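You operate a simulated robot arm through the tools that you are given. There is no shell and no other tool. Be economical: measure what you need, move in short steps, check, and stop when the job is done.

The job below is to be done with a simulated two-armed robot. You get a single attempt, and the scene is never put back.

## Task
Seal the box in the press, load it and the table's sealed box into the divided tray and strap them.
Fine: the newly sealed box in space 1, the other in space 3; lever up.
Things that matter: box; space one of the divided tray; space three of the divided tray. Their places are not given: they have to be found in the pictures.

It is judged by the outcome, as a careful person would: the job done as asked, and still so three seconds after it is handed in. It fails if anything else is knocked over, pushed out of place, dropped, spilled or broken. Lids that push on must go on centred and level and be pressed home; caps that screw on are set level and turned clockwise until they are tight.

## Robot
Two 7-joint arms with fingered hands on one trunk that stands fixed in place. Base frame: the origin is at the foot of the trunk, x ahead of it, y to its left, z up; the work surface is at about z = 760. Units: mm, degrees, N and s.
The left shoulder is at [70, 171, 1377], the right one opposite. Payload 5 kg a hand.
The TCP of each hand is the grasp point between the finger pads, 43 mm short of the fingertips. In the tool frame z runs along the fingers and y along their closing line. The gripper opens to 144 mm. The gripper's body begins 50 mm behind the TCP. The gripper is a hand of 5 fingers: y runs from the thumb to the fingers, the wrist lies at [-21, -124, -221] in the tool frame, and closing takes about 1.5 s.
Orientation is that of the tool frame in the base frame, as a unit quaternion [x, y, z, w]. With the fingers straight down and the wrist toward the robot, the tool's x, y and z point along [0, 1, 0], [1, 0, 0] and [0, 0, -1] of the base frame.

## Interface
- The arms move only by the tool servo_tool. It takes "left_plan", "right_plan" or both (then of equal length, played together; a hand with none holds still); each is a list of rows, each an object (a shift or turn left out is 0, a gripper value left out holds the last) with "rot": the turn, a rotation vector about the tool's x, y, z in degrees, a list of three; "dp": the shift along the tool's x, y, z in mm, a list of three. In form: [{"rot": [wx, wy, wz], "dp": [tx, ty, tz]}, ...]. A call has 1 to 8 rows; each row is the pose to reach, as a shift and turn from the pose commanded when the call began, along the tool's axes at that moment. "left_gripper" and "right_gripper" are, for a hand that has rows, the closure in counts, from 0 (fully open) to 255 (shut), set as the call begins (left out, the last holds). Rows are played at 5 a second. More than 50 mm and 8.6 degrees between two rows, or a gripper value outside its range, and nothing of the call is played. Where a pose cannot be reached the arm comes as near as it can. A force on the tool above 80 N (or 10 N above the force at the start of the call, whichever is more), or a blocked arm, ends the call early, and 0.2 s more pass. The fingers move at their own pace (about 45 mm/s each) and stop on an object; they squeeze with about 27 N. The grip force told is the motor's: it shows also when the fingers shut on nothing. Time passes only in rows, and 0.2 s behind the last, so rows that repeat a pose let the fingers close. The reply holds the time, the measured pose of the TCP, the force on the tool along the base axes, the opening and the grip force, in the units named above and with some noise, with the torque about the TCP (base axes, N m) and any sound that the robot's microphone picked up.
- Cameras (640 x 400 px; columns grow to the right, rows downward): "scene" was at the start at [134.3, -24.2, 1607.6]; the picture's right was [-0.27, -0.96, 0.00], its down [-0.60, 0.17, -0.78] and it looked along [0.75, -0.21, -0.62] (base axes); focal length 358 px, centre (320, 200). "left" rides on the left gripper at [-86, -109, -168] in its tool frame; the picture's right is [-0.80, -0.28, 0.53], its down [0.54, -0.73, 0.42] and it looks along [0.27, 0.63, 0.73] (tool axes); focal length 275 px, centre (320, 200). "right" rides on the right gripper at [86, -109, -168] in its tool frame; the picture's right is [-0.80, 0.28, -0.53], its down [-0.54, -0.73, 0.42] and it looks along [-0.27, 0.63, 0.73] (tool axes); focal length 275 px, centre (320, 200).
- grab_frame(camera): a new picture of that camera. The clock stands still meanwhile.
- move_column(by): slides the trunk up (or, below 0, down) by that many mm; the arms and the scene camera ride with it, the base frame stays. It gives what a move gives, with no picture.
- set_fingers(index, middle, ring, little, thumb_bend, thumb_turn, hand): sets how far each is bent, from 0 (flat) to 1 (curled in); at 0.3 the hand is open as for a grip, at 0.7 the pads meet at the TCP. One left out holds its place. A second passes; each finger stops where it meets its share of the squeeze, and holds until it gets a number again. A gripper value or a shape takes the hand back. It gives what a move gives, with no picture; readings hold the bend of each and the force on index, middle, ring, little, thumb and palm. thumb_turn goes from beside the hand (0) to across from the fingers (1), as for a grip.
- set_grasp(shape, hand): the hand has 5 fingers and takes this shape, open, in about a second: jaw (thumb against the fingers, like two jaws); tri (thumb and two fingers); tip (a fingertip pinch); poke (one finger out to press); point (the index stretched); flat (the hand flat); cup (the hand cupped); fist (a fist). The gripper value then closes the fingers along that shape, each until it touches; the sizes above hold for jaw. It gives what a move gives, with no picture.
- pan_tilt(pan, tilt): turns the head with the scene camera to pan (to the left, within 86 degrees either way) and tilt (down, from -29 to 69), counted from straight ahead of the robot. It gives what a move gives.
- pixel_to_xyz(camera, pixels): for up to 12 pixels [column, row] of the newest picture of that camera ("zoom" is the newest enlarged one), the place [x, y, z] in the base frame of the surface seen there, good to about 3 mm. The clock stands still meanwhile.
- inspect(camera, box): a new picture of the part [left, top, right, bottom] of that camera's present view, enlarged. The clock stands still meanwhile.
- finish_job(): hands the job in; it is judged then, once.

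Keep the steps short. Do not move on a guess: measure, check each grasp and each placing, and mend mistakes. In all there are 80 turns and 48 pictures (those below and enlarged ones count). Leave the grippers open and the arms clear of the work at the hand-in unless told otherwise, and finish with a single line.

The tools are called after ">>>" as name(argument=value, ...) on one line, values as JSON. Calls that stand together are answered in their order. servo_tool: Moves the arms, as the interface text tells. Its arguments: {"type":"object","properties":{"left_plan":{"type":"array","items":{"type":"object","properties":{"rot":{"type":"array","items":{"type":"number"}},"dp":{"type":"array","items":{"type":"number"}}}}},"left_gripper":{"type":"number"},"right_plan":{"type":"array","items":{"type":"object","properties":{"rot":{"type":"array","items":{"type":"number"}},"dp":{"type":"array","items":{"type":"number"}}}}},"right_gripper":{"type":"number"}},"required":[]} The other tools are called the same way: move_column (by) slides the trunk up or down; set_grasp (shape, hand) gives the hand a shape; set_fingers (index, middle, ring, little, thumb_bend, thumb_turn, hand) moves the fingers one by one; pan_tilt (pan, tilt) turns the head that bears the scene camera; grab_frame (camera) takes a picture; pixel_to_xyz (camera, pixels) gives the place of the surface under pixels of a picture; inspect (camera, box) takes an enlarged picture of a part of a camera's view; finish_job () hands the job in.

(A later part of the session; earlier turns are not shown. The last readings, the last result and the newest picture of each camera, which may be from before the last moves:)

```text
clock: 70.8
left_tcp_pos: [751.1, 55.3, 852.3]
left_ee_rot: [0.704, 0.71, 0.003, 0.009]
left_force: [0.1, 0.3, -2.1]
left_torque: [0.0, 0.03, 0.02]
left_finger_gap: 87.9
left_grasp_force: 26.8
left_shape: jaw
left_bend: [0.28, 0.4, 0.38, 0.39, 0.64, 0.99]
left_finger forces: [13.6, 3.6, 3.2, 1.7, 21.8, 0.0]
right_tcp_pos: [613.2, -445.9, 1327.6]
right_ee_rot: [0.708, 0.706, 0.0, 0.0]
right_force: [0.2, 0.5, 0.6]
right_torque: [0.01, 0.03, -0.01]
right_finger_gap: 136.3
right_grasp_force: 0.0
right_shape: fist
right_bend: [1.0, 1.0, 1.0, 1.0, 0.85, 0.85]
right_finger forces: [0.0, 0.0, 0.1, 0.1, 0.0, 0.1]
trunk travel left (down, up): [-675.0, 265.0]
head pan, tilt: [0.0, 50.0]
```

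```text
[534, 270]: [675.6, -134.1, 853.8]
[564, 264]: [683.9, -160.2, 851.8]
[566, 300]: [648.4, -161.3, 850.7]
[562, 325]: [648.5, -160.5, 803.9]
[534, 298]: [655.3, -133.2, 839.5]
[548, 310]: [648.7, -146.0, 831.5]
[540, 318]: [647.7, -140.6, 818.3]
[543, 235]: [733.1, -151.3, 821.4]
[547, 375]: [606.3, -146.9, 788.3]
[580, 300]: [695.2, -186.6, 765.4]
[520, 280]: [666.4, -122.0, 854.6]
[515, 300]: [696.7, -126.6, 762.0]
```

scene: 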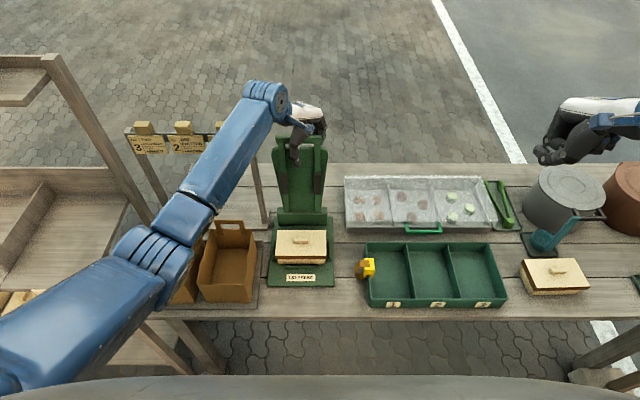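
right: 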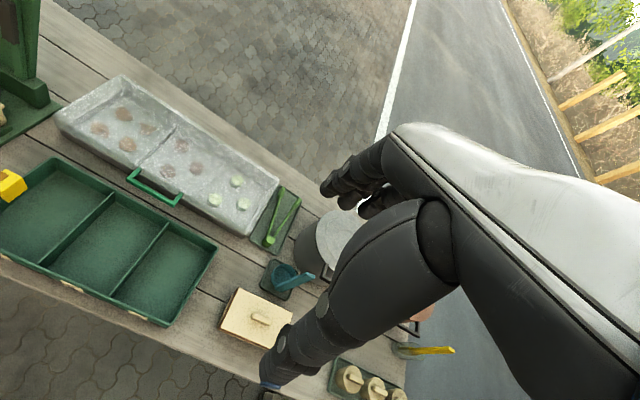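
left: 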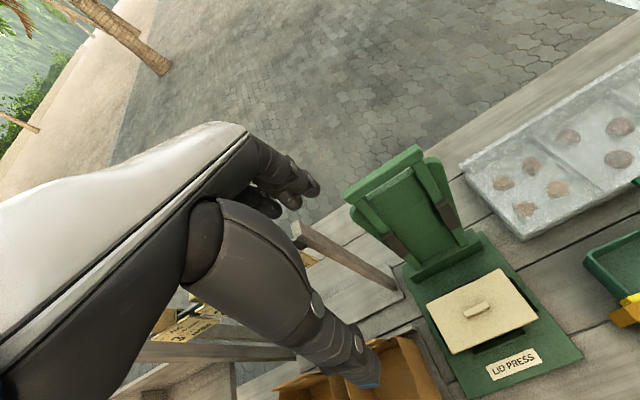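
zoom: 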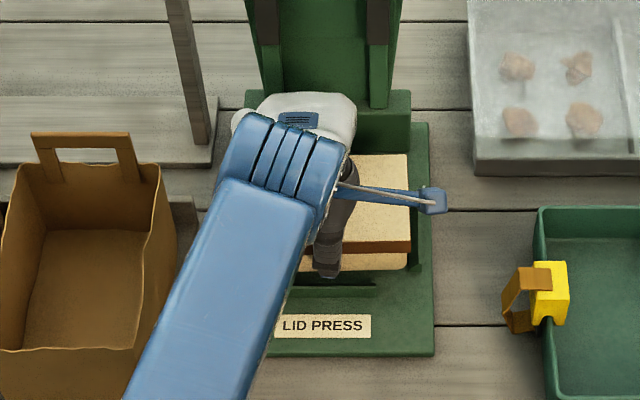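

The clip spans x 648–685 and reaches to y=-162, right where the thumb would go. So I'll set the box back down, regrip it 30 mm off centre, and keep the thumb clear of the clip.

>>> servo_tool(left_plan=[{"dp": [0, 0, 10]}, {"dp": [0, 0, 19]}, {"dp": [0, 0, 24]}, {"dp": [0, 0, 24]}])

>>> servo_tool(left_plan=[{"dp": [0, 0, 0]}, {"dp": [0, 0, 0]}, {"dp": [0, 0, 0]}, {"dp": [0, 0, 0]}, {"dp": [0, 0, 0]}, {"dp": [-10, 0, 0]}, {"dp": [-20, 0, 0]}, {"dp": [-30, 0, 0]}], left_gripper=0)

>>> servo_tool(left_plan=[{"dp": [0, 0, 0]}, {"dp": [0, 0, 0]}, {"dp": [0, 0, 0]}, {"dp": [0, 0, 0]}, {"dp": [0, 0, 0]}, {"dp": [0, 0, 0]}, {"dp": [0, 0, 0]}, {"dp": [0, 0, 0]}], left_gripper=255)

>>> servo_tool(left_plan=[{"dp": [0, 0, -15]}, {"dp": [0, 0, -35]}, {"dp": [0, 0, -60]}, {"dp": [0, 0, -85]}, {"dp": [0, 0, -85]}])

```text
clock: 71.8
left_tcp_pos: [753.4, 55.1, 832.6]
left_ee_rot: [0.704, 0.71, 0.003, 0.011]
left_force: [-2.0, 1.7, 22.5]
left_torque: [-0.11, 1.56, -0.12]
left_finger_gap: 87.8
left_grasp_force: 26.8
left_shape: jaw
left_bend: [0.28, 0.4, 0.38, 0.4, 0.65, 0.99]
left_finger forces: [12.3, 2.9, 3.2, 1.5, 43.8, 0.0]
right_tcp_pos: [610.2, -446.3, 1329.7]
right_ee_rot: [0.708, 0.707, 0.0, 0.001]
right_force: [0.3, -0.1, -1.3]
right_torque: [0.0, 0.02, 0.0]
right_finger_gap: 136.1
right_grasp_force: 0.1
right_shape: fist
right_bend: [1.0, 1.0, 1.0, 1.0, 0.85, 0.85]
right_finger forces: [0.0, 0.0, 0.1, 0.0, 0.0, 0.0]
trunk travel left (down, up): [-675.0, 265.0]
head pan, tilt: [0.0, 50.0]
```

```text
clock: 73.8
left_tcp_pos: [748.9, 53.5, 818.0]
left_ee_rot: [0.702, 0.712, 0.011, -0.004]
left_force: [-0.6, -0.2, 0.1]
left_torque: [0.02, 0.01, -0.06]
left_finger_gap: 143.9
left_grasp_force: 0.0
left_shape: jaw
left_bend: [0.3, 0.3, 0.3, 0.3, 0.3, 0.98]
left_finger forces: [0.1, 0.0, 0.0, 0.0, 0.0, 0.0]
right_tcp_pos: [612.2, -445.6, 1327.9]
right_ee_rot: [0.708, 0.707, 0.001, 0.001]
right_force: [-0.1, -0.3, -0.4]
right_torque: [0.02, 0.01, -0.01]
right_finger_gap: 136.1
right_grasp_force: 0.0
right_shape: fist
right_bend: [1.0, 1.0, 1.0, 1.0, 0.85, 0.85]
right_finger forces: [0.0, 0.0, 0.0, 0.1, 0.0, 0.0]
trunk travel left (down, up): [-675.0, 265.0]
head pan, tilt: [0.0, 50.0]
stopped in row 8 (left hand): the arm was blocked; the commanded pose is now the measured one
```

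```text
clock: 75.6
left_tcp_pos: [747.7, 53.1, 817.6]
left_ee_rot: [0.702, 0.712, 0.011, -0.004]
left_force: [1.0, 3.1, -0.7]
left_torque: [0.15, -0.06, -0.07]
left_finger_gap: 120.2
left_grasp_force: 27.1
left_shape: jaw
left_bend: [0.28, 0.31, 0.3, 0.32, 0.56, 0.99]
left_finger forces: [14.8, 7.0, 3.0, 0.8, 24.4, 0.0]
right_tcp_pos: [611.3, -445.6, 1328.6]
right_ee_rot: [0.708, 0.706, 0.0, 0.001]
right_force: [0.5, 0.9, 0.2]
right_torque: [0.0, 0.01, 0.0]
right_finger_gap: 136.3
right_grasp_force: 0.0
right_shape: fist
right_bend: [1.0, 1.0, 1.0, 1.0, 0.85, 0.85]
right_finger forces: [0.0, 0.0, 0.0, 0.0, 0.1, 0.1]
trunk travel left (down, up): [-675.0, 265.0]
head pan, tilt: [0.0, 50.0]
```

```text
clock: 77.0
left_tcp_pos: [757.5, 80.0, 903.9]
left_ee_rot: [0.698, 0.715, 0.025, -0.011]
left_force: [-0.1, -0.7, -1.3]
left_torque: [-0.01, -0.01, 0.01]
left_finger_gap: 100.6
left_grasp_force: 26.9
left_shape: jaw
left_bend: [0.31, 0.35, 0.32, 0.32, 0.64, 1.0]
left_finger forces: [9.9, 0.4, 0.0, 0.1, 10.0, 0.0]
right_tcp_pos: [612.4, -445.7, 1327.1]
right_ee_rot: [0.707, 0.707, 0.0, 0.0]
right_force: [0.3, -0.6, -0.4]
right_torque: [0.02, 0.01, 0.01]
right_finger_gap: 136.5
right_grasp_force: 0.1
right_shape: fist
right_bend: [1.0, 1.0, 1.0, 1.0, 0.85, 0.85]
right_finger forces: [0.0, 0.0, 0.0, 0.0, 0.1, 0.1]
trunk travel left (down, up): [-675.0, 265.0]
head pan, tilt: [0.0, 50.0]
heard: snap
stopped in row 5 (left hand): the arm was blocked; the commanded pose is now the measured one
```

The arm was blocked on the slide and I heard a snap, so I'll look before doing anything else.

>>> inspect(camera="scene", box=[230, 150, 380, 300])

>>> pixel_to_xyz(camera="zoom", pixels=[[380, 180], [400, 230], [395, 262], [405, 160], [365, 170], [340, 290]])

```text
2.67 times, centred on (305, 225) of scene
```

zoom: 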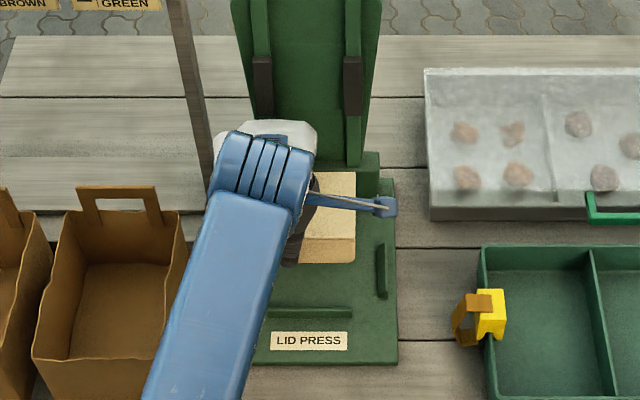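

```text
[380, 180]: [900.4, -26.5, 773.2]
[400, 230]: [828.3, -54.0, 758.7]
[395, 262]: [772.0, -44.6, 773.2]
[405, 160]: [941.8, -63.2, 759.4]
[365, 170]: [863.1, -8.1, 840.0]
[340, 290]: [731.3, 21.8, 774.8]
```

I'll measure the held box more closely and view it with the left camera.

>>> pixel_to_xyz(camera="zoom", pixels=[[335, 185], [345, 215], [340, 233], [340, 245], [340, 258], [350, 178], [352, 240], [310, 262], [320, 195], [290, 255]])

>>> grab_frame(camera="left")

```text
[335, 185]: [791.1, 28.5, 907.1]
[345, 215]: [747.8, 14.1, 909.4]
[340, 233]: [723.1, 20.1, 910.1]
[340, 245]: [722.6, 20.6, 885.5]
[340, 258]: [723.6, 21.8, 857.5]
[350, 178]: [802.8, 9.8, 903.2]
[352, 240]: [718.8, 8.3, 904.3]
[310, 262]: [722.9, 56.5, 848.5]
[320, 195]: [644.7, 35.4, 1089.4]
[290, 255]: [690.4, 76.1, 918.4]
```

```text
8 pictures are left
```

left: 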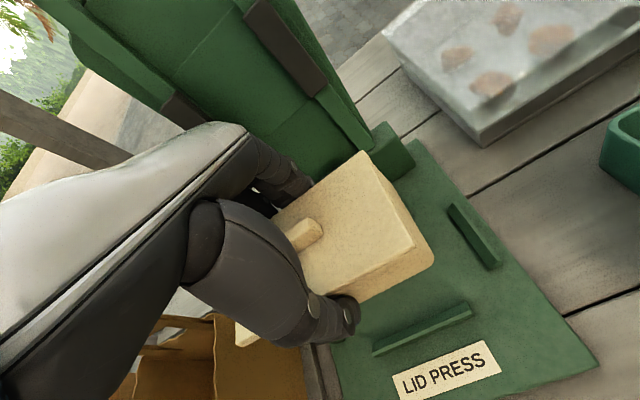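

The box is held, but I don't see the brown band any more. I'll zoom in on the lid seam with the left camera.

>>> inspect(camera="left", box=[270, 130, 450, 320])

```text
2.11 times, centred on (360, 225) of left
```

zoom: 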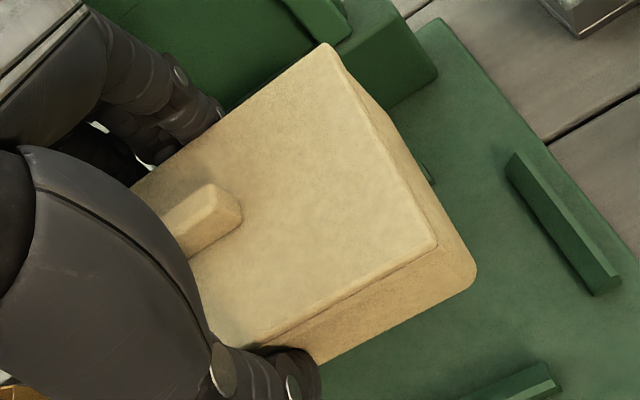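

The lid may have popped loose, as the brown band is gone. I'll measure the lid plane in this view to see how the box sits in the hand.

>>> pixel_to_xyz(camera="zoom", pixels=[[325, 55], [432, 242], [270, 335], [225, 335], [150, 190], [260, 150], [320, 240], [225, 205], [470, 280], [320, 358], [455, 255], [390, 300]])

```text
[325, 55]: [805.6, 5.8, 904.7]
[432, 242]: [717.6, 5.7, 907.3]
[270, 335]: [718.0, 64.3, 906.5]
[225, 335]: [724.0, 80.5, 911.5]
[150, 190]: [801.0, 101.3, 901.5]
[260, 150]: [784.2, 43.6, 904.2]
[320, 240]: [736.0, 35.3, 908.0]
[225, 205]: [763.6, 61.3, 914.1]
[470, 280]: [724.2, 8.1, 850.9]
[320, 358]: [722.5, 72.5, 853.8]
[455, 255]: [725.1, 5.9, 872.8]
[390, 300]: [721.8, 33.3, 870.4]
```

The box is held, aligned and nearly level, but the band is gone, so I'll re-seal it. I'll set it back into the cradle by shifting (-8, -25) and then lowering.

>>> servo_tool(left_plan=[{"dp": [-6, -2, 0]}, {"dp": [-13, -4, 0]}, {"dp": [-19, -6, 0]}, {"dp": [-25, -8, 0]}, {"dp": [-25, -8, 0]}])

```text
clock: 78.4
left_tcp_pos: [756.5, 90.1, 900.5]
left_ee_rot: [0.694, 0.719, 0.044, -0.024]
left_force: [0.8, 0.3, -1.6]
left_torque: [-0.03, 0.01, 0.05]
left_finger_gap: 100.5
left_grasp_force: 27.4
left_shape: jaw
left_bend: [0.31, 0.35, 0.32, 0.32, 0.64, 1.0]
left_finger forces: [9.7, 0.6, 0.0, 0.0, 10.1, 0.0]
right_tcp_pos: [611.4, -446.7, 1328.3]
right_ee_rot: [0.708, 0.706, 0.001, 0.001]
right_force: [-0.2, 0.5, -0.2]
right_torque: [0.0, -0.03, 0.04]
right_finger_gap: 136.0
right_grasp_force: 0.0
right_shape: fist
right_bend: [1.0, 1.0, 1.0, 1.0, 0.85, 0.85]
right_finger forces: [0.1, 0.1, 0.1, 0.1, 0.0, 0.0]
trunk travel left (down, up): [-675.0, 265.0]
head pan, tilt: [0.0, 50.0]
stopped in row 5 (left hand): the arm was blocked; the commanded pose is now the measured one
```

It's blocked again by the elbow posture. I'll lift and yaw the hand by about 32° with the box, to bring the elbow out.

>>> servo_tool(left_plan=[{"dp": [0, 5, -25], "rot": [0.1, -0.6, 7]}, {"dp": [0, 10, -50], "rot": [0.2, -1.2, 14]}, {"dp": [0, 15, -75], "rot": [0.3, -1.8, 22]}, {"dp": [0, 15, -100], "rot": [0.4, -2.2, 30]}, {"dp": [0, 15, -110], "rot": [0.5, -2.6, 36]}, {"dp": [0, 15, -110], "rot": [0.5, -2.6, 36]}])

```text
clock: 79.8
left_tcp_pos: [770.4, 78.2, 1010.3]
left_ee_rot: [0.883, 0.468, 0.016, -0.021]
left_force: [0.9, -0.7, -2.4]
left_torque: [0.0, 0.06, 0.01]
left_finger_gap: 100.3
left_grasp_force: 26.9
left_shape: jaw
left_bend: [0.31, 0.35, 0.32, 0.32, 0.64, 1.0]
left_finger forces: [9.7, 0.5, 0.1, 0.0, 10.1, 0.0]
right_tcp_pos: [611.6, -446.3, 1327.0]
right_ee_rot: [0.708, 0.707, 0.001, 0.0]
right_force: [0.8, 0.8, -0.9]
right_torque: [0.04, 0.0, -0.01]
right_finger_gap: 136.2
right_grasp_force: 0.0
right_shape: fist
right_bend: [1.0, 1.0, 1.0, 1.0, 0.85, 0.85]
right_finger forces: [0.0, 0.1, 0.1, 0.0, 0.1, 0.0]
trunk travel left (down, up): [-675.0, 265.0]
head pan, tilt: [0.0, 50.0]
```

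It's free. At this height I'll shift right over the cradle and then unyaw back to alignment.

>>> servo_tool(left_plan=[{"dp": [-12, -1, 0]}, {"dp": [-24, -2, 0]}, {"dp": [-32.4, -3.4, 0]}, {"dp": [-32.4, -3.4, 0], "rot": [0, 0, -7.1]}, {"dp": [-32.4, -3.4, 0], "rot": [0, 0, -14.2]}, {"dp": [-32.4, -3.4, 0], "rot": [0, 0, -21.4]}, {"dp": [-32.4, -3.4, 0], "rot": [0, 0, -28.5]}, {"dp": [-32.4, -3.4, 0], "rot": [0, 0, -35.6]}])

>>> inspect(camera="left", box=[270, 110, 510, 380])

```text
clock: 81.6
left_tcp_pos: [747.8, 52.6, 1010.8]
left_ee_rot: [0.697, 0.717, 0.022, -0.016]
left_force: [-0.5, 0.5, -1.6]
left_torque: [-0.03, 0.04, -0.01]
left_finger_gap: 100.1
left_grasp_force: 26.9
left_shape: jaw
left_bend: [0.31, 0.35, 0.32, 0.32, 0.64, 1.0]
left_finger forces: [9.6, 0.6, 0.0, 0.0, 9.9, 0.0]
right_tcp_pos: [610.7, -447.7, 1328.3]
right_ee_rot: [0.708, 0.706, 0.001, 0.0]
right_force: [0.2, 0.0, 0.1]
right_torque: [0.03, -0.02, 0.02]
right_finger_gap: 136.3
right_grasp_force: 0.1
right_shape: fist
right_bend: [1.0, 1.0, 1.0, 1.0, 0.85, 0.85]
right_finger forces: [0.1, 0.0, 0.0, 0.1, 0.0, 0.0]
trunk travel left (down, up): [-675.0, 265.0]
head pan, tilt: [0.0, 50.0]
```

```text
1.48 times, centred on (390, 245) of left
```

zoom: 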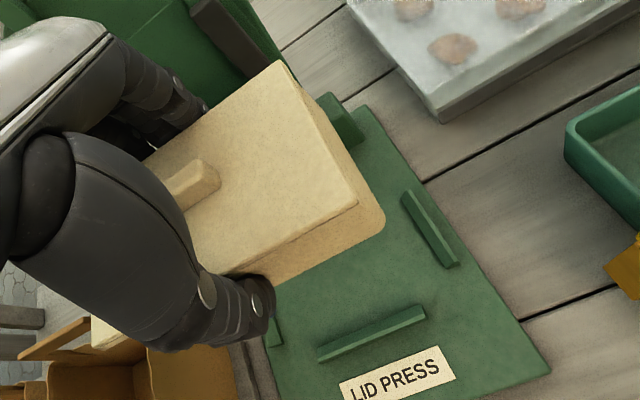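

The box is over the cradle and aligned. I'll lower it straight down into it.

>>> servo_tool(left_plan=[{"dp": [-2, -0.6, 40]}, {"dp": [-4, -1.2, 80]}, {"dp": [-6, -1.7, 115]}, {"dp": [-7, -2.1, 145]}, {"dp": [-8.3, -2.4, 165]}, {"dp": [-8.8, -2.5, 174]}, {"dp": [-9.1, -2.6, 180]}, {"dp": [-9.1, -2.6, 183]}])

```text
clock: 83.4
left_tcp_pos: [749.9, 72.4, 828.6]
left_ee_rot: [0.695, 0.718, 0.032, -0.017]
left_force: [-15.4, -11.9, 40.2]
left_torque: [-0.42, -0.04, -0.09]
left_finger_gap: 99.5
left_grasp_force: 27.2
left_shape: jaw
left_bend: [0.32, 0.36, 0.32, 0.32, 0.65, 0.98]
left_finger forces: [20.2, 10.0, 0.0, 0.0, 23.1, 0.0]
right_tcp_pos: [613.2, -444.2, 1329.1]
right_ee_rot: [0.706, 0.708, 0.0, 0.002]
right_force: [1.0, 1.0, -0.7]
right_torque: [-0.08, 0.11, -0.01]
right_finger_gap: 136.1
right_grasp_force: 0.0
right_shape: fist
right_bend: [1.0, 1.0, 1.0, 1.0, 0.85, 0.85]
right_finger forces: [0.0, 0.0, 0.0, 0.0, 0.0, 0.0]
trunk travel left (down, up): [-675.0, 265.0]
head pan, tilt: [0.0, 50.0]
stopped in row 8 (left hand): the force on the tool passed its limit at 85 N (the readings are from after the stop); the commanded pose is now the measured one
```

The arm drifted left by 20 mm on the way down. I'll go back up using the yaw recipe and then lower with the trunk column instead, which keeps the arm's posture fixed.

>>> servo_tool(left_plan=[{"dp": [0, 0, -30]}, {"dp": [0, 0, -65], "rot": [0, 0, 7]}, {"dp": [0, 5, -100], "rot": [0, 0, 14]}, {"dp": [0, 10, -135], "rot": [0, 0, 22]}, {"dp": [0, 10, -165], "rot": [0, 0, 30]}, {"dp": [0, 10, -182], "rot": [0, 0, 37]}, {"dp": [0, 10, -182], "rot": [0, 0, 37]}])

```text
clock: 85.0
left_tcp_pos: [755.2, 60.0, 1008.2]
left_ee_rot: [0.888, 0.459, 0.022, -0.028]
left_force: [0.8, 0.4, -1.1]
left_torque: [0.02, 0.01, 0.01]
left_finger_gap: 100.6
left_grasp_force: 26.6
left_shape: jaw
left_bend: [0.32, 0.35, 0.32, 0.32, 0.65, 1.0]
left_finger forces: [10.0, 0.5, 0.1, 0.9, 11.3, 0.0]
right_tcp_pos: [613.1, -444.8, 1328.2]
right_ee_rot: [0.707, 0.707, 0.0, 0.0]
right_force: [0.2, -0.8, -0.7]
right_torque: [0.03, -0.04, -0.01]
right_finger_gap: 136.3
right_grasp_force: 0.1
right_shape: fist
right_bend: [1.0, 1.0, 1.0, 1.0, 0.85, 0.85]
right_finger forces: [0.0, 0.0, 0.0, 0.0, 0.1, 0.0]
trunk travel left (down, up): [-675.0, 265.0]
head pan, tilt: [0.0, 50.0]
```

Now I'll unyaw and centre over the cradle, then measure.

>>> servo_tool(left_plan=[{"dp": [-5, 0, 0], "rot": [0, 0, -6]}, {"dp": [-10, 0, 0], "rot": [0, 0, -12]}, {"dp": [-10, 0, 0], "rot": [0, 0, -18]}, {"dp": [-10, 0, 0], "rot": [0, 0, -24]}, {"dp": [-10, 0, 0], "rot": [0, 0, -30]}, {"dp": [-10, 0, 0], "rot": [0, 0, -36.5]}, {"dp": [-10, 0, 0], "rot": [0, 0, -36.5]}])

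>>> inspect(camera="left", box=[270, 110, 510, 380])

>>> pixel_to_xyz(camera="zoom", pixels=[[281, 66], [355, 205], [240, 272], [205, 165], [383, 218], [270, 285], [320, 220], [408, 195], [450, 265], [425, 310], [322, 355], [230, 130]])

```text
clock: 86.6
left_tcp_pos: [749.7, 50.9, 1007.4]
left_ee_rot: [0.698, 0.715, 0.029, -0.019]
left_force: [0.9, 0.1, -1.0]
left_torque: [-0.02, 0.0, 0.0]
left_finger_gap: 100.6
left_grasp_force: 26.6
left_shape: jaw
left_bend: [0.32, 0.35, 0.32, 0.32, 0.65, 1.0]
left_finger forces: [9.8, 0.5, 0.1, 1.0, 11.3, 0.0]
right_tcp_pos: [612.6, -445.3, 1328.7]
right_ee_rot: [0.707, 0.707, 0.0, 0.001]
right_force: [0.0, -0.2, -0.2]
right_torque: [-0.02, -0.02, 0.01]
right_finger_gap: 136.5
right_grasp_force: 0.1
right_shape: fist
right_bend: [1.0, 1.0, 1.0, 1.0, 0.85, 0.85]
right_finger forces: [0.0, 0.0, 0.0, 0.1, 0.0, 0.0]
trunk travel left (down, up): [-675.0, 265.0]
head pan, tilt: [0.0, 50.0]
```

```text
1.48 times, centred on (390, 245) of left
```

zoom: 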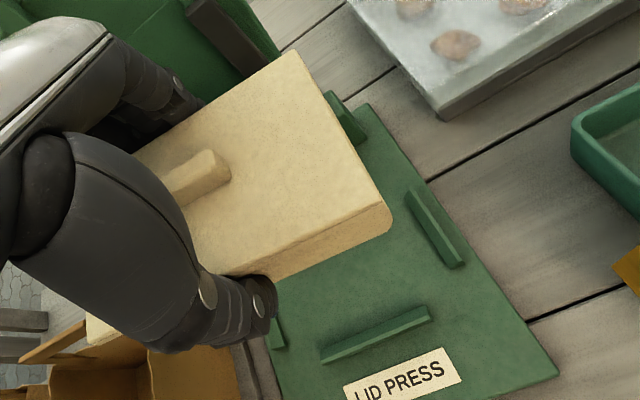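

```text
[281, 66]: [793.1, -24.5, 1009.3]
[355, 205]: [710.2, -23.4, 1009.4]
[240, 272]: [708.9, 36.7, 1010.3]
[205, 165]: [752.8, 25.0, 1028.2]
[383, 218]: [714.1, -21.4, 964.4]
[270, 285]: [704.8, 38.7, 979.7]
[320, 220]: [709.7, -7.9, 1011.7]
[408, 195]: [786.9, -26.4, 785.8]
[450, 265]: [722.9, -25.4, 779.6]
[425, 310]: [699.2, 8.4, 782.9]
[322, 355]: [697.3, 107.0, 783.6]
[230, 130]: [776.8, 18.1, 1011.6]
```

The lid sits at x 709–793 with its right end at y=-24. I need about (+2, +5), then lower by column in steps: 165, then the rest.

>>> servo_tool(left_plan=[{"dp": [5, 2, 0]}, {"dp": [5, 2, 0]}])

>>> move_column(by=-165)

>>> move_column(by=-10)

```text
clock: 87.2
left_tcp_pos: [750.9, 57.1, 1008.1]
left_ee_rot: [0.697, 0.716, 0.029, -0.019]
left_force: [-0.1, -0.3, -1.4]
left_torque: [0.0, 0.02, 0.0]
left_finger_gap: 100.5
left_grasp_force: 26.9
left_shape: jaw
left_bend: [0.32, 0.35, 0.32, 0.32, 0.65, 1.0]
left_finger forces: [9.8, 0.6, 0.0, 1.0, 11.3, 0.0]
right_tcp_pos: [612.3, -444.2, 1328.8]
right_ee_rot: [0.707, 0.708, 0.0, 0.001]
right_force: [-0.8, 0.5, -0.3]
right_torque: [0.01, -0.03, 0.02]
right_finger_gap: 136.4
right_grasp_force: 0.1
right_shape: fist
right_bend: [1.0, 1.0, 1.0, 1.0, 0.85, 0.85]
right_finger forces: [0.0, 0.0, 0.1, 0.0, 0.0, 0.0]
trunk travel left (down, up): [-675.0, 265.0]
head pan, tilt: [0.0, 50.0]
```

```text
clock: 89.0
left_tcp_pos: [751.5, 56.0, 844.1]
left_ee_rot: [0.698, 0.715, 0.028, -0.019]
left_force: [0.0, -0.8, -0.9]
left_torque: [0.0, 0.0, 0.0]
left_finger_gap: 100.4
left_grasp_force: 26.9
left_shape: jaw
left_bend: [0.32, 0.35, 0.32, 0.32, 0.65, 1.0]
left_finger forces: [9.8, 0.6, 0.0, 1.0, 11.2, 0.0]
right_tcp_pos: [612.3, -444.8, 1165.7]
right_ee_rot: [0.707, 0.707, 0.001, 0.0]
right_force: [0.1, 0.0, 0.6]
right_torque: [-0.01, 0.01, 0.01]
right_finger_gap: 136.4
right_grasp_force: 0.0
right_shape: fist
right_bend: [1.0, 1.0, 1.0, 1.0, 0.85, 0.85]
right_finger forces: [0.0, 0.0, 0.0, 0.0, 0.1, 0.0]
trunk travel left (down, up): [-510.0, 430.0]
head pan, tilt: [0.0, 50.0]
```

```text
clock: 89.6
left_tcp_pos: [752.0, 57.2, 833.3]
left_ee_rot: [0.698, 0.715, 0.028, -0.019]
left_force: [-2.6, 1.0, 0.4]
left_torque: [0.02, 0.02, -0.04]
left_finger_gap: 100.7
left_grasp_force: 26.7
left_shape: jaw
left_bend: [0.31, 0.35, 0.32, 0.32, 0.64, 1.0]
left_finger forces: [8.6, 0.6, 0.1, 1.2, 12.0, 0.1]
right_tcp_pos: [611.1, -444.2, 1153.5]
right_ee_rot: [0.706, 0.708, 0.0, 0.0]
right_force: [-0.6, 0.2, 0.2]
right_torque: [-0.04, 0.03, 0.0]
right_finger_gap: 136.2
right_grasp_force: 0.2
right_shape: fist
right_bend: [1.0, 1.0, 1.0, 1.0, 0.85, 0.85]
right_finger forces: [0.0, 0.0, 0.0, 0.0, 0.1, 0.1]
trunk travel left (down, up): [-500.0, 440.0]
head pan, tilt: [0.0, 50.0]
```

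Touchdown is close. Another 4 mm down, then open and raise the column straight up.

>>> move_column(by=-4)

>>> servo_tool(left_plan=[{"dp": [0, 0, 0]}, {"dp": [0, 0, 0]}, {"dp": [0, 0, 0]}, {"dp": [0, 0, 0]}, {"dp": [0, 0, 0]}, {"dp": [0, 0, 0]}], left_gripper=0)

>>> move_column(by=200)

>>> inspect(camera="left", box=[240, 100, 560, 400])

>>> pixel_to_xyz(camera="zoom", pixels=[[320, 100], [340, 120], [360, 180], [380, 200], [300, 200], [400, 230], [350, 250], [420, 250]])

```text
clock: 90.2
left_tcp_pos: [751.1, 56.8, 831.1]
left_ee_rot: [0.698, 0.715, 0.03, -0.018]
left_force: [-6.2, 1.6, 7.7]
left_torque: [-0.04, 0.05, 0.14]
left_finger_gap: 101.0
left_grasp_force: 26.9
left_shape: jaw
left_bend: [0.32, 0.35, 0.32, 0.32, 0.64, 1.0]
left_finger forces: [8.8, 0.2, 0.1, 0.3, 14.0, 0.0]
right_tcp_pos: [611.6, -443.5, 1150.6]
right_ee_rot: [0.707, 0.707, -0.002, 0.002]
right_force: [0.0, 0.2, 0.1]
right_torque: [-0.01, 0.01, -0.03]
right_finger_gap: 136.1
right_grasp_force: 0.0
right_shape: fist
right_bend: [1.0, 1.0, 1.0, 1.0, 0.85, 0.85]
right_finger forces: [0.1, 0.0, 0.0, 0.1, 0.0, 0.1]
trunk travel left (down, up): [-496.0, 444.0]
head pan, tilt: [0.0, 50.0]
```

```text
clock: 91.6
left_tcp_pos: [753.6, 56.5, 833.6]
left_ee_rot: [0.699, 0.715, 0.031, -0.016]
left_force: [24.9, -1.5, 35.5]
left_torque: [-0.16, 0.8, 0.15]
left_finger_gap: 136.8
left_grasp_force: 0.0
left_shape: jaw
left_bend: [0.3, 0.3, 0.3, 0.3, 0.45, 0.99]
left_finger forces: [0.8, 0.0, 0.0, 0.0, 44.2, 0.0]
right_tcp_pos: [611.3, -446.5, 1150.4]
right_ee_rot: [0.707, 0.707, 0.001, 0.0]
right_force: [-0.2, -0.8, 0.3]
right_torque: [0.0, -0.01, 0.0]
right_finger_gap: 136.3
right_grasp_force: 0.0
right_shape: fist
right_bend: [1.0, 1.0, 1.0, 1.0, 0.85, 0.85]
right_finger forces: [0.0, 0.1, 0.0, 0.0, 0.1, 0.0]
trunk travel left (down, up): [-496.0, 444.0]
head pan, tilt: [0.0, 50.0]
```

```text
clock: 93.7
left_tcp_pos: [750.6, 56.7, 1029.3]
left_ee_rot: [0.698, 0.715, 0.03, -0.019]
left_force: [0.5, -0.5, -0.1]
left_torque: [0.01, 0.01, 0.0]
left_finger_gap: 143.7
left_grasp_force: 0.1
left_shape: jaw
left_bend: [0.3, 0.3, 0.3, 0.3, 0.3, 0.98]
left_finger forces: [0.0, 0.0, 0.0, 0.0, 0.0, 0.1]
right_tcp_pos: [612.9, -444.5, 1349.6]
right_ee_rot: [0.707, 0.707, 0.001, 0.0]
right_force: [-0.1, 0.5, 0.0]
right_torque: [-0.01, 0.0, 0.0]
right_finger_gap: 136.2
right_grasp_force: 0.1
right_shape: fist
right_bend: [1.0, 1.0, 1.0, 1.0, 0.85, 0.85]
right_finger forces: [0.0, 0.0, 0.0, 0.1, 0.0, 0.0]
trunk travel left (down, up): [-696.0, 244.0]
head pan, tilt: [0.0, 50.0]
```

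```text
1.33 times, centred on (400, 250) of left
```

zoom: 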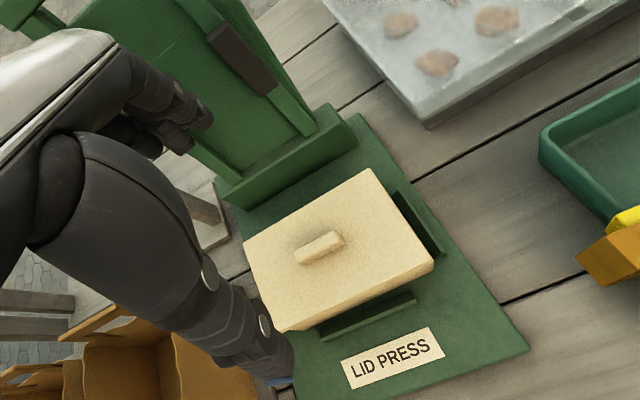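

```text
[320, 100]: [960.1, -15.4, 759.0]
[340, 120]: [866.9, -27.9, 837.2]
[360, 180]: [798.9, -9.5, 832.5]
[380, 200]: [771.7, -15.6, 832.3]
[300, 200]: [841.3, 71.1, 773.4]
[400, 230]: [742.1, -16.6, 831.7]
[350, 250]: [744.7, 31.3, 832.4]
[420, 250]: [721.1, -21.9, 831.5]
```

The box is back in the cradle, level and unsealed. I'll press it again, this time bringing the lever all the way down under control by reversing the raising path. First I'll go up and over the bar with yaw 32°.

>>> servo_tool(left_plan=[{"dp": [0, 0, -45], "rot": [0.2, -1, 4]}, {"dp": [0, 0, -90], "rot": [0.4, -2, 10]}, {"dp": [0, 0, -135], "rot": [0.6, -3, 16]}, {"dp": [0, 0, -175], "rot": [0.8, -3.5, 22]}, {"dp": [0, 0, -210], "rot": [0.9, -4, 28]}, {"dp": [-6, 45, -210], "rot": [0.9, -4, 33]}, {"dp": [-10, 90, -210], "rot": [0.9, -4, 33]}, {"dp": [-15, 130, -210], "rot": [0.9, -4, 33]}], left_gripper=90)

```text
clock: 95.5
left_tcp_pos: [878.7, 28.5, 1239.3]
left_ee_rot: [0.873, 0.488, -0.007, -0.008]
left_force: [0.0, -0.6, -0.6]
left_torque: [-0.03, 0.01, -0.01]
left_finger_gap: 93.5
left_grasp_force: 0.0
left_shape: jaw
left_bend: [0.28, 0.39, 0.36, 0.36, 0.63, 1.0]
left_finger forces: [0.1, 0.0, 0.1, 0.0, 0.1, 0.1]
right_tcp_pos: [612.6, -444.9, 1350.5]
right_ee_rot: [0.707, 0.708, 0.0, 0.0]
right_force: [-0.5, -0.9, 0.1]
right_torque: [0.04, 0.0, 0.0]
right_finger_gap: 136.1
right_grasp_force: 0.0
right_shape: fist
right_bend: [1.0, 1.0, 1.0, 1.0, 0.85, 0.85]
right_finger forces: [0.0, 0.0, 0.0, 0.0, 0.0, 0.0]
trunk travel left (down, up): [-696.0, 244.0]
head pan, tilt: [0.0, 50.0]
```

Positioned. Now over the bar, down around it, and close a bit more to cage it.

>>> servo_tool(left_plan=[{"dp": [16, 17, 0]}, {"dp": [31.6, 34.6, 20]}, {"dp": [31.6, 34.6, 60]}, {"dp": [31.6, 34.6, 100]}, {"dp": [31.6, 34.6, 137]}, {"dp": [31.6, 34.6, 137]}])

>>> servo_tool(left_plan=[{"dp": [-10, -16, 0]}, {"dp": [-20, -33, 1]}, {"dp": [-34, -56, 5]}, {"dp": [-54.4, -89.7, 16]}, {"dp": [-76.2, -125.5, 36]}, {"dp": [-99, -163, 65]}, {"dp": [-99, -163, 65]}])

```text
clock: 96.9
left_tcp_pos: [924.7, 40.6, 1101.5]
left_ee_rot: [0.873, 0.487, -0.006, -0.008]
left_force: [-0.3, -0.2, 0.1]
left_torque: [0.04, -0.01, 0.02]
left_finger_gap: 93.3
left_grasp_force: 0.1
left_shape: jaw
left_bend: [0.28, 0.39, 0.36, 0.36, 0.63, 1.0]
left_finger forces: [0.1, 0.0, 0.0, 0.0, 0.0, 0.0]
right_tcp_pos: [612.7, -446.0, 1349.9]
right_ee_rot: [0.707, 0.707, 0.002, 0.0]
right_force: [-0.2, -0.7, 0.1]
right_torque: [0.0, -0.01, -0.03]
right_finger_gap: 136.3
right_grasp_force: 0.0
right_shape: fist
right_bend: [1.0, 1.0, 1.0, 1.0, 0.85, 0.85]
right_finger forces: [0.0, 0.0, 0.0, 0.0, 0.0, 0.1]
trunk travel left (down, up): [-696.0, 244.0]
head pan, tilt: [0.0, 50.0]
```

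```text
refused: row 6 steps farther than a row can; nothing moved
```

The last row stepped too far. I'll replay the pull with an extra intermediate row.

>>> servo_tool(left_plan=[{"dp": [-10, -16, 0]}, {"dp": [-20, -33, 1]}, {"dp": [-34, -56, 5]}, {"dp": [-54.4, -89.7, 16]}, {"dp": [-76.2, -125.5, 36]}, {"dp": [-88, -145, 50]}, {"dp": [-99, -163, 66]}, {"dp": [-99, -163, 66]}])

```text
clock: 98.7
left_tcp_pos: [730.2, 41.5, 1038.4]
left_ee_rot: [0.873, 0.488, -0.006, -0.007]
left_force: [-1.6, -0.2, 0.8]
left_torque: [0.02, -0.05, 0.06]
left_finger_gap: 93.5
left_grasp_force: 0.1
left_shape: jaw
left_bend: [0.28, 0.39, 0.36, 0.36, 0.63, 0.99]
left_finger forces: [0.0, 0.0, 0.0, 0.0, 1.3, 0.0]
right_tcp_pos: [613.4, -444.6, 1350.6]
right_ee_rot: [0.707, 0.707, 0.001, 0.001]
right_force: [0.3, 0.6, -0.6]
right_torque: [0.0, 0.02, -0.01]
right_finger_gap: 136.4
right_grasp_force: 0.0
right_shape: fist
right_bend: [1.0, 1.0, 1.0, 1.0, 0.85, 0.85]
right_finger forces: [0.0, 0.1, 0.0, 0.1, 0.1, 0.1]
trunk travel left (down, up): [-696.0, 244.0]
head pan, tilt: [0.0, 50.0]
```

The lever now rests on the thumb (1.3 N). I'll lower it about the hinge by 48° with the hand tilting along.

>>> servo_tool(left_plan=[{"dp": [-12.7, -20.8, 21], "rot": [-6.8, 4.2, 0]}, {"dp": [-23.8, -39, 45.2], "rot": [-13.7, 8.3, 0]}, {"dp": [-32.9, -54.1, 72.1], "rot": [-20.5, 12.5, 0]}, {"dp": [-40, -65.8, 101.2], "rot": [-27.3, 16.6, 0]}, {"dp": [-45, -74, 132], "rot": [-34.2, 20.8, 0]}, {"dp": [-47.7, -78.4, 166], "rot": [-41, 25, 0]}, {"dp": [-47.7, -78.4, 170], "rot": [-41, 25, 0]}])

>>> servo_tool(left_plan=[{"dp": [0, 0, 0]}, {"dp": [0, 0, 0]}, {"dp": [0, 0, -40]}, {"dp": [0, 0, -80]}, {"dp": [0, 0, -120]}, {"dp": [0, 0, -160]}, {"dp": [0, -10, -190]}], left_gripper=0)

```text
clock: 100.3
left_tcp_pos: [633.7, 41.8, 869.8]
left_ee_rot: [0.801, 0.446, 0.348, 0.193]
left_force: [-3.7, -2.0, -1.4]
left_torque: [-0.09, 0.0, 0.23]
left_finger_gap: 94.1
left_grasp_force: 0.1
left_shape: jaw
left_bend: [0.28, 0.39, 0.36, 0.36, 0.62, 0.99]
left_finger forces: [0.0, 0.1, 0.0, 0.0, 4.2, 0.1]
right_tcp_pos: [611.9, -444.4, 1348.6]
right_ee_rot: [0.707, 0.707, 0.001, 0.001]
right_force: [0.4, -0.1, -0.4]
right_torque: [-0.02, 0.02, 0.01]
right_finger_gap: 136.2
right_grasp_force: 0.2
right_shape: fist
right_bend: [1.0, 1.0, 1.0, 1.0, 0.85, 0.85]
right_finger forces: [0.0, 0.1, 0.1, 0.1, 0.1, 0.1]
trunk travel left (down, up): [-696.0, 244.0]
head pan, tilt: [0.0, 50.0]
```

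```text
clock: 101.9
left_tcp_pos: [490.2, 48.1, 996.8]
left_ee_rot: [0.801, 0.446, 0.349, 0.194]
left_force: [-0.1, -0.6, -0.5]
left_torque: [0.01, -0.04, 0.01]
left_finger_gap: 143.7
left_grasp_force: 0.0
left_shape: jaw
left_bend: [0.3, 0.3, 0.3, 0.3, 0.3, 0.97]
left_finger forces: [0.1, 0.0, 0.0, 0.0, 0.0, 0.0]
right_tcp_pos: [610.2, -446.1, 1349.9]
right_ee_rot: [0.707, 0.707, 0.001, 0.001]
right_force: [-0.2, -0.2, 0.0]
right_torque: [0.02, -0.05, 0.02]
right_finger_gap: 136.4
right_grasp_force: 0.1
right_shape: fist
right_bend: [1.0, 1.0, 1.0, 1.0, 0.85, 0.85]
right_finger forces: [0.0, 0.0, 0.1, 0.1, 0.0, 0.0]
trunk travel left (down, up): [-696.0, 244.0]
head pan, tilt: [0.0, 50.0]
```

The lever is down. Now I'll untilt, make a fist and press on the bar.

>>> servo_tool(left_plan=[{"rot": [6.8, -4.2, 0]}, {"rot": [13.6, -8.3, 0]}, {"rot": [20.4, -12.5, 0]}, {"rot": [27.2, -16.6, 0]}, {"rot": [34, -20.8, 0]}, {"rot": [41, -25, 0]}, {"rot": [41, -25, 0]}])

>>> set_grasp(hand="left", shape="fist")

>>> servo_tool(left_plan=[{"dp": [25, 35, 0]}, {"dp": [51, 71, 10]}, {"dp": [76, 106, 35]}, {"dp": [76, 106, 75]}, {"dp": [76, 106, 105]}, {"dp": [76, 106, 122]}, {"dp": [76, 106, 136]}, {"dp": [76, 106, 150]}])

>>> servo_tool(left_plan=[{"dp": [0, 0, 4]}, {"dp": [0, 0, 8]}, {"dp": [0, 0, 12]}, {"dp": [0, 0, 16]}, {"dp": [0, 0, 20]}, {"dp": [0, 0, 24]}])

```text
clock: 103.5
left_tcp_pos: [490.0, 47.7, 995.0]
left_ee_rot: [0.873, 0.488, -0.007, -0.007]
left_force: [-0.1, -0.4, -0.1]
left_torque: [-0.01, 0.0, 0.0]
left_finger_gap: 143.5
left_grasp_force: 0.2
left_shape: jaw
left_bend: [0.3, 0.3, 0.3, 0.3, 0.3, 0.97]
left_finger forces: [0.1, 0.0, 0.0, 0.0, 0.0, 0.0]
right_tcp_pos: [610.6, -444.8, 1349.3]
right_ee_rot: [0.707, 0.707, 0.001, 0.001]
right_force: [0.1, 0.7, -0.1]
right_torque: [0.0, -0.04, 0.0]
right_finger_gap: 136.1
right_grasp_force: 0.0
right_shape: fist
right_bend: [1.0, 1.0, 1.0, 1.0, 0.85, 0.85]
right_finger forces: [0.1, 0.0, 0.0, 0.1, 0.1, 0.0]
trunk travel left (down, up): [-696.0, 244.0]
head pan, tilt: [0.0, 50.0]
```

```text
clock: 104.4
left_tcp_pos: [490.4, 48.7, 994.7]
left_ee_rot: [0.873, 0.488, -0.006, -0.007]
left_force: [0.2, 0.6, 0.6]
left_torque: [-0.01, 0.01, 0.0]
left_finger_gap: 0.0
left_grasp_force: 0.1
left_shape: fist
left_bend: [1.0, 1.0, 1.0, 1.0, 0.85, 0.85]
left_finger forces: [0.0, 0.1, 0.0, 0.1, 0.0, 0.0]
right_tcp_pos: [612.5, -444.1, 1349.7]
right_ee_rot: [0.707, 0.707, 0.001, 0.002]
right_force: [-0.1, 0.0, -0.4]
right_torque: [-0.05, -0.01, 0.02]
right_finger_gap: 136.3
right_grasp_force: 0.0
right_shape: fist
right_bend: [1.0, 1.0, 1.0, 1.0, 0.85, 0.85]
right_finger forces: [0.0, 0.0, 0.0, 0.0, 0.0, 0.1]
trunk travel left (down, up): [-696.0, 244.0]
head pan, tilt: [0.0, 50.0]
```

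```text
clock: 106.2
left_tcp_pos: [626.2, 55.4, 863.9]
left_ee_rot: [0.872, 0.49, 0.002, 0.006]
left_force: [-12.1, 8.5, 49.5]
left_torque: [-1.04, 0.96, -0.44]
left_finger_gap: 0.2
left_grasp_force: 0.0
left_shape: fist
left_bend: [1.0, 1.0, 1.0, 1.0, 0.89, 0.84]
left_finger forces: [0.1, 0.0, 0.0, 0.0, 50.5, 0.0]
right_tcp_pos: [606.5, -443.9, 1353.2]
right_ee_rot: [0.707, 0.707, 0.001, 0.002]
right_force: [0.6, 0.1, -0.6]
right_torque: [0.02, 0.02, 0.0]
right_finger_gap: 136.2
right_grasp_force: 0.0
right_shape: fist
right_bend: [1.0, 1.0, 1.0, 1.0, 0.85, 0.85]
right_finger forces: [0.0, 0.1, 0.1, 0.0, 0.0, 0.0]
trunk travel left (down, up): [-696.0, 244.0]
head pan, tilt: [0.0, 50.0]
stopped in row 8 (left hand): the force on the tool passed its limit at 90 N (the readings are from after the stop); the commanded pose is now the measured one
```

```text
clock: 107.3
left_tcp_pos: [637.2, 52.7, 854.8]
left_ee_rot: [0.872, 0.489, 0.008, 0.015]
left_force: [-8.6, 4.9, 35.1]
left_torque: [-1.29, -0.35, -0.37]
left_finger_gap: 136.3
left_grasp_force: 0.1
left_shape: fist
left_bend: [1.0, 1.0, 1.0, 1.0, 0.93, 0.83]
left_finger forces: [0.0, 0.0, 0.1, 0.0, 46.0, 0.0]
right_tcp_pos: [609.4, -444.8, 1349.6]
right_ee_rot: [0.707, 0.707, 0.0, 0.002]
right_force: [0.2, -0.1, 0.3]
right_torque: [0.03, 0.03, 0.0]
right_finger_gap: 136.4
right_grasp_force: 0.0
right_shape: fist
right_bend: [1.0, 1.0, 1.0, 1.0, 0.85, 0.85]
right_finger forces: [0.0, 0.0, 0.1, 0.0, 0.0, 0.1]
trunk travel left (down, up): [-696.0, 244.0]
head pan, tilt: [0.0, 50.0]
stopped in row 5 (left hand): the force on the tool passed its limit at 84 N (the readings are from after the stop); the commanded pose is now the measured one
```

It's firm again at 84–90 N, at the same height as the first press. Now I'll raise the lever by the same proven route: up and back, open, tilt, thumb under the bar.

>>> servo_tool(left_plan=[{"dp": [0, 0, -45]}, {"dp": [0, 0, -90], "rot": [1, 0, 0]}, {"dp": [0, 0, -128], "rot": [2, 0, 0]}, {"dp": [-25, -43, -128], "rot": [2, 0, 0]}, {"dp": [-50, -87, -128], "rot": [2, 0, 0]}, {"dp": [-78, -128, -128], "rot": [2, 0, 0]}, {"dp": [-78, -137, -128], "rot": [2, 0, 0]}])

>>> set_grasp(hand="left", shape="jaw")

>>> servo_tool(left_plan=[{"rot": [-6.8, 4.2, 0]}, {"rot": [-13.6, 8.4, 0]}, {"rot": [-20.4, 12.6, 0]}, {"rot": [-27.2, 16.8, 0]}, {"rot": [-34, 21, 0]}, {"rot": [-40.8, 25.2, 0]}, {"rot": [-40.8, 25.2, 0]}])

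```text
refused: row 5 steps farther than a row can; nothing moved
```

```text
clock: 108.2
left_tcp_pos: [626.3, 58.8, 860.3]
left_ee_rot: [0.872, 0.49, 0.009, 0.014]
left_force: [-78.8, 53.0, 108.9]
left_torque: [-1.81, 2.33, 3.5]
left_finger_gap: 56.0
left_grasp_force: 0.1
left_shape: jaw
left_bend: [0.45, 0.44, 0.5, 0.45, 0.78, 0.97]
left_finger forces: [41.3, 38.1, 37.7, 35.3, 121.8, 0.0]
right_tcp_pos: [594.2, -440.7, 1361.5]
right_ee_rot: [0.707, 0.707, 0.004, 0.007]
right_force: [-0.1, -0.4, -0.3]
right_torque: [0.05, -0.03, 0.0]
right_finger_gap: 136.4
right_grasp_force: 0.0
right_shape: fist
right_bend: [1.0, 1.0, 1.0, 1.0, 0.85, 0.85]
right_finger forces: [0.0, 0.1, 0.0, 0.0, 0.0, 0.0]
trunk travel left (down, up): [-696.0, 244.0]
head pan, tilt: [0.0, 50.0]
```

```text
clock: 109.8
left_tcp_pos: [646.5, 47.3, 872.2]
left_ee_rot: [0.785, 0.444, 0.375, 0.217]
left_force: [22.3, -3.5, 94.8]
left_torque: [2.96, 2.91, -0.89]
left_finger_gap: 65.7
left_grasp_force: 0.1
left_shape: jaw
left_bend: [0.3, 0.3, 0.3, 0.3, 0.44, 1.0]
left_finger forces: [0.1, 0.0, 0.0, 0.0, 103.7, 0.1]
right_tcp_pos: [607.3, -447.1, 1353.9]
right_ee_rot: [0.707, 0.707, 0.003, 0.002]
right_force: [-1.2, -0.9, -0.5]
right_torque: [0.04, -0.01, 0.01]
right_finger_gap: 136.2
right_grasp_force: 0.1
right_shape: fist
right_bend: [1.0, 1.0, 1.0, 1.0, 0.85, 0.85]
right_finger forces: [0.0, 0.0, 0.0, 0.0, 0.0, 0.0]
trunk travel left (down, up): [-696.0, 244.0]
head pan, tilt: [0.0, 50.0]
```

The first call was refused, so the hand opened in place with the thumb on top of the bar. I'll retract along the fingers, let the thumb open fully, and re-approach along the same line so it passes underneath.

>>> servo_tool(left_plan=[{"dp": [0, 3, -40]}, {"dp": [0, 3, -80]}, {"dp": [0, 0, -120]}, {"dp": [0, 0, -150]}, {"dp": [0, 0, -150]}], left_gripper=0)

>>> servo_tool(left_plan=[{"dp": [-5, -1, 30]}, {"dp": [-9, -1, 60]}, {"dp": [-9, -1, 90]}, {"dp": [-9, -1, 115]}, {"dp": [-9, -1, 132]}, {"dp": [-9, -1, 146]}, {"dp": [-9, -1, 146]}])

```text
clock: 110.5
left_tcp_pos: [605.4, 64.0, 908.2]
left_ee_rot: [0.787, 0.447, 0.372, 0.204]
left_force: [68.0, 0.2, -5.1]
left_torque: [-0.18, -3.18, -2.41]
left_finger_gap: 74.9
left_grasp_force: 0.1
left_shape: jaw
left_bend: [0.3, 0.3, 0.3, 0.3, 0.48, 1.0]
left_finger forces: [0.0, 0.0, 0.0, 0.0, 67.8, 0.1]
right_tcp_pos: [622.2, -444.6, 1343.7]
right_ee_rot: [0.707, 0.707, -0.003, -0.001]
right_force: [0.9, -0.7, 0.0]
right_torque: [-0.02, 0.06, -0.02]
right_finger_gap: 136.3
right_grasp_force: 0.1
right_shape: fist
right_bend: [1.0, 1.0, 1.0, 1.0, 0.85, 0.85]
right_finger forces: [0.0, 0.0, 0.0, 0.0, 0.1, 0.0]
trunk travel left (down, up): [-696.0, 244.0]
head pan, tilt: [0.0, 50.0]
heard: snap
stopped in row 3 (left hand): the force on the tool passed its limit at 125 N (the readings are from after the stop); the commanded pose is now the measured one
```

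```text
clock: 111.2
left_tcp_pos: [668.4, 51.7, 880.5]
left_ee_rot: [0.778, 0.445, 0.385, 0.222]
left_force: [22.7, -6.0, 58.8]
left_torque: [1.49, 2.97, -0.38]
left_finger_gap: 139.8
left_grasp_force: 0.1
left_shape: jaw
left_bend: [0.3, 0.3, 0.3, 0.3, 0.35, 1.0]
left_finger forces: [0.0, 0.0, 0.0, 0.0, 60.4, 0.0]
right_tcp_pos: [622.7, -443.0, 1346.9]
right_ee_rot: [0.707, 0.708, -0.002, -0.001]
right_force: [1.6, -0.4, -0.7]
right_torque: [-0.05, 0.16, -0.03]
right_finger_gap: 136.1
right_grasp_force: 0.1
right_shape: fist
right_bend: [1.0, 1.0, 1.0, 1.0, 0.85, 0.85]
right_finger forces: [0.0, 0.1, 0.0, 0.0, 0.0, 0.1]
trunk travel left (down, up): [-696.0, 244.0]
head pan, tilt: [0.0, 50.0]
stopped in row 3 (left hand): the force on the tool passed its limit at 88 N (the readings are from after the stop); the commanded pose is now the measured one
```

Something is hooked, so I must look.

>>> inspect(camera="scene", box=[200, 170, 400, 330])

```text
2.50 times, centred on (300, 250) of scene
```

zoom: 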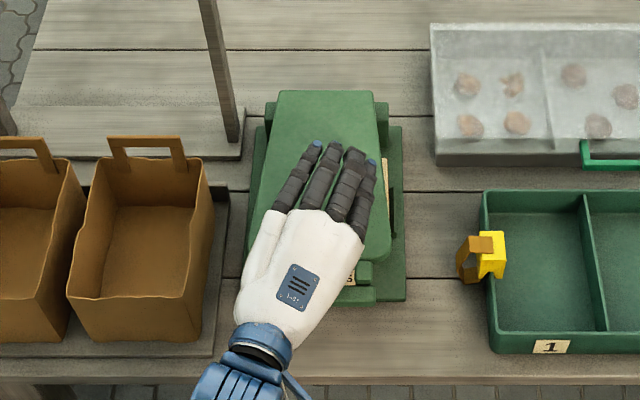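

The press looks intact and the thumb is pressing from above. I'll lift straight up first, then back off to the approach line.

>>> servo_tool(left_plan=[{"dp": [16, 27.5, -24]}, {"dp": [32, 55, -48.5]}, {"dp": [22, 43, -68]}, {"dp": [12.6, 32, -87.5]}, {"dp": [-6.8, 9, -126.6]}, {"dp": [-25.4, -14.5, -165.7]}, {"dp": [-25.4, -14.5, -165.7]}], left_gripper=0)

```text
clock: 112.8
left_tcp_pos: [507.4, 36.6, 953.2]
left_ee_rot: [0.782, 0.446, 0.379, 0.214]
left_force: [-0.5, -0.3, 0.1]
left_torque: [-0.01, 0.01, -0.01]
left_finger_gap: 144.3
left_grasp_force: 0.0
left_shape: jaw
left_bend: [0.3, 0.3, 0.3, 0.3, 0.3, 0.98]
left_finger forces: [0.1, 0.0, 0.1, 0.0, 0.0, 0.0]
right_tcp_pos: [617.2, -444.1, 1348.4]
right_ee_rot: [0.707, 0.707, 0.0, 0.0]
right_force: [0.3, -0.1, -0.3]
right_torque: [0.01, 0.03, 0.03]
right_finger_gap: 136.1
right_grasp_force: 0.1
right_shape: fist
right_bend: [1.0, 1.0, 1.0, 1.0, 0.85, 0.85]
right_finger forces: [0.1, 0.0, 0.1, 0.1, 0.1, 0.0]
trunk travel left (down, up): [-696.0, 244.0]
head pan, tilt: [0.0, 50.0]
```

It's clear. I'll re-approach with the thumb under the bar, and check the bar position from the last picture.

>>> pixel_to_xyz(camera="zoom", pixels=[[360, 292], [360, 300], [403, 297], [375, 250], [330, 120], [388, 190], [385, 215], [390, 235]])

>>> servo_tool(left_plan=[{"dp": [9, 13, 35]}, {"dp": [9, 13, 70]}, {"dp": [9, 13, 100]}, {"dp": [9, 13, 122]}, {"dp": [9, 13, 140]}, {"dp": [9, 13, 154]}, {"dp": [9, 13, 154]}])

```text
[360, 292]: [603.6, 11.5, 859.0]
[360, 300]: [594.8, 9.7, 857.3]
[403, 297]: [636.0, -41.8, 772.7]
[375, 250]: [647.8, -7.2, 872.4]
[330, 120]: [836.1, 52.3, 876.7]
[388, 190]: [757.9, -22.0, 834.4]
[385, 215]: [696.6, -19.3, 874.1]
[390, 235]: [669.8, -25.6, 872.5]
```

```text
clock: 114.4
left_tcp_pos: [638.0, 38.8, 869.8]
left_ee_rot: [0.783, 0.445, 0.378, 0.215]
left_force: [-8.8, -0.2, -1.4]
left_torque: [-0.05, 0.13, 0.28]
left_finger_gap: 143.9
left_grasp_force: 0.0
left_shape: jaw
left_bend: [0.3, 0.3, 0.3, 0.3, 0.28, 0.97]
left_finger forces: [0.0, 0.0, 0.0, 0.0, 8.2, 0.1]
right_tcp_pos: [613.5, -442.3, 1350.2]
right_ee_rot: [0.707, 0.707, 0.0, 0.001]
right_force: [-1.3, -0.4, -0.8]
right_torque: [-0.01, 0.0, -0.04]
right_finger_gap: 136.0
right_grasp_force: 0.1
right_shape: fist
right_bend: [1.0, 1.0, 1.0, 1.0, 0.85, 0.85]
right_finger forces: [0.0, 0.0, 0.0, 0.0, 0.0, 0.1]
trunk travel left (down, up): [-696.0, 244.0]
head pan, tilt: [0.0, 50.0]
```

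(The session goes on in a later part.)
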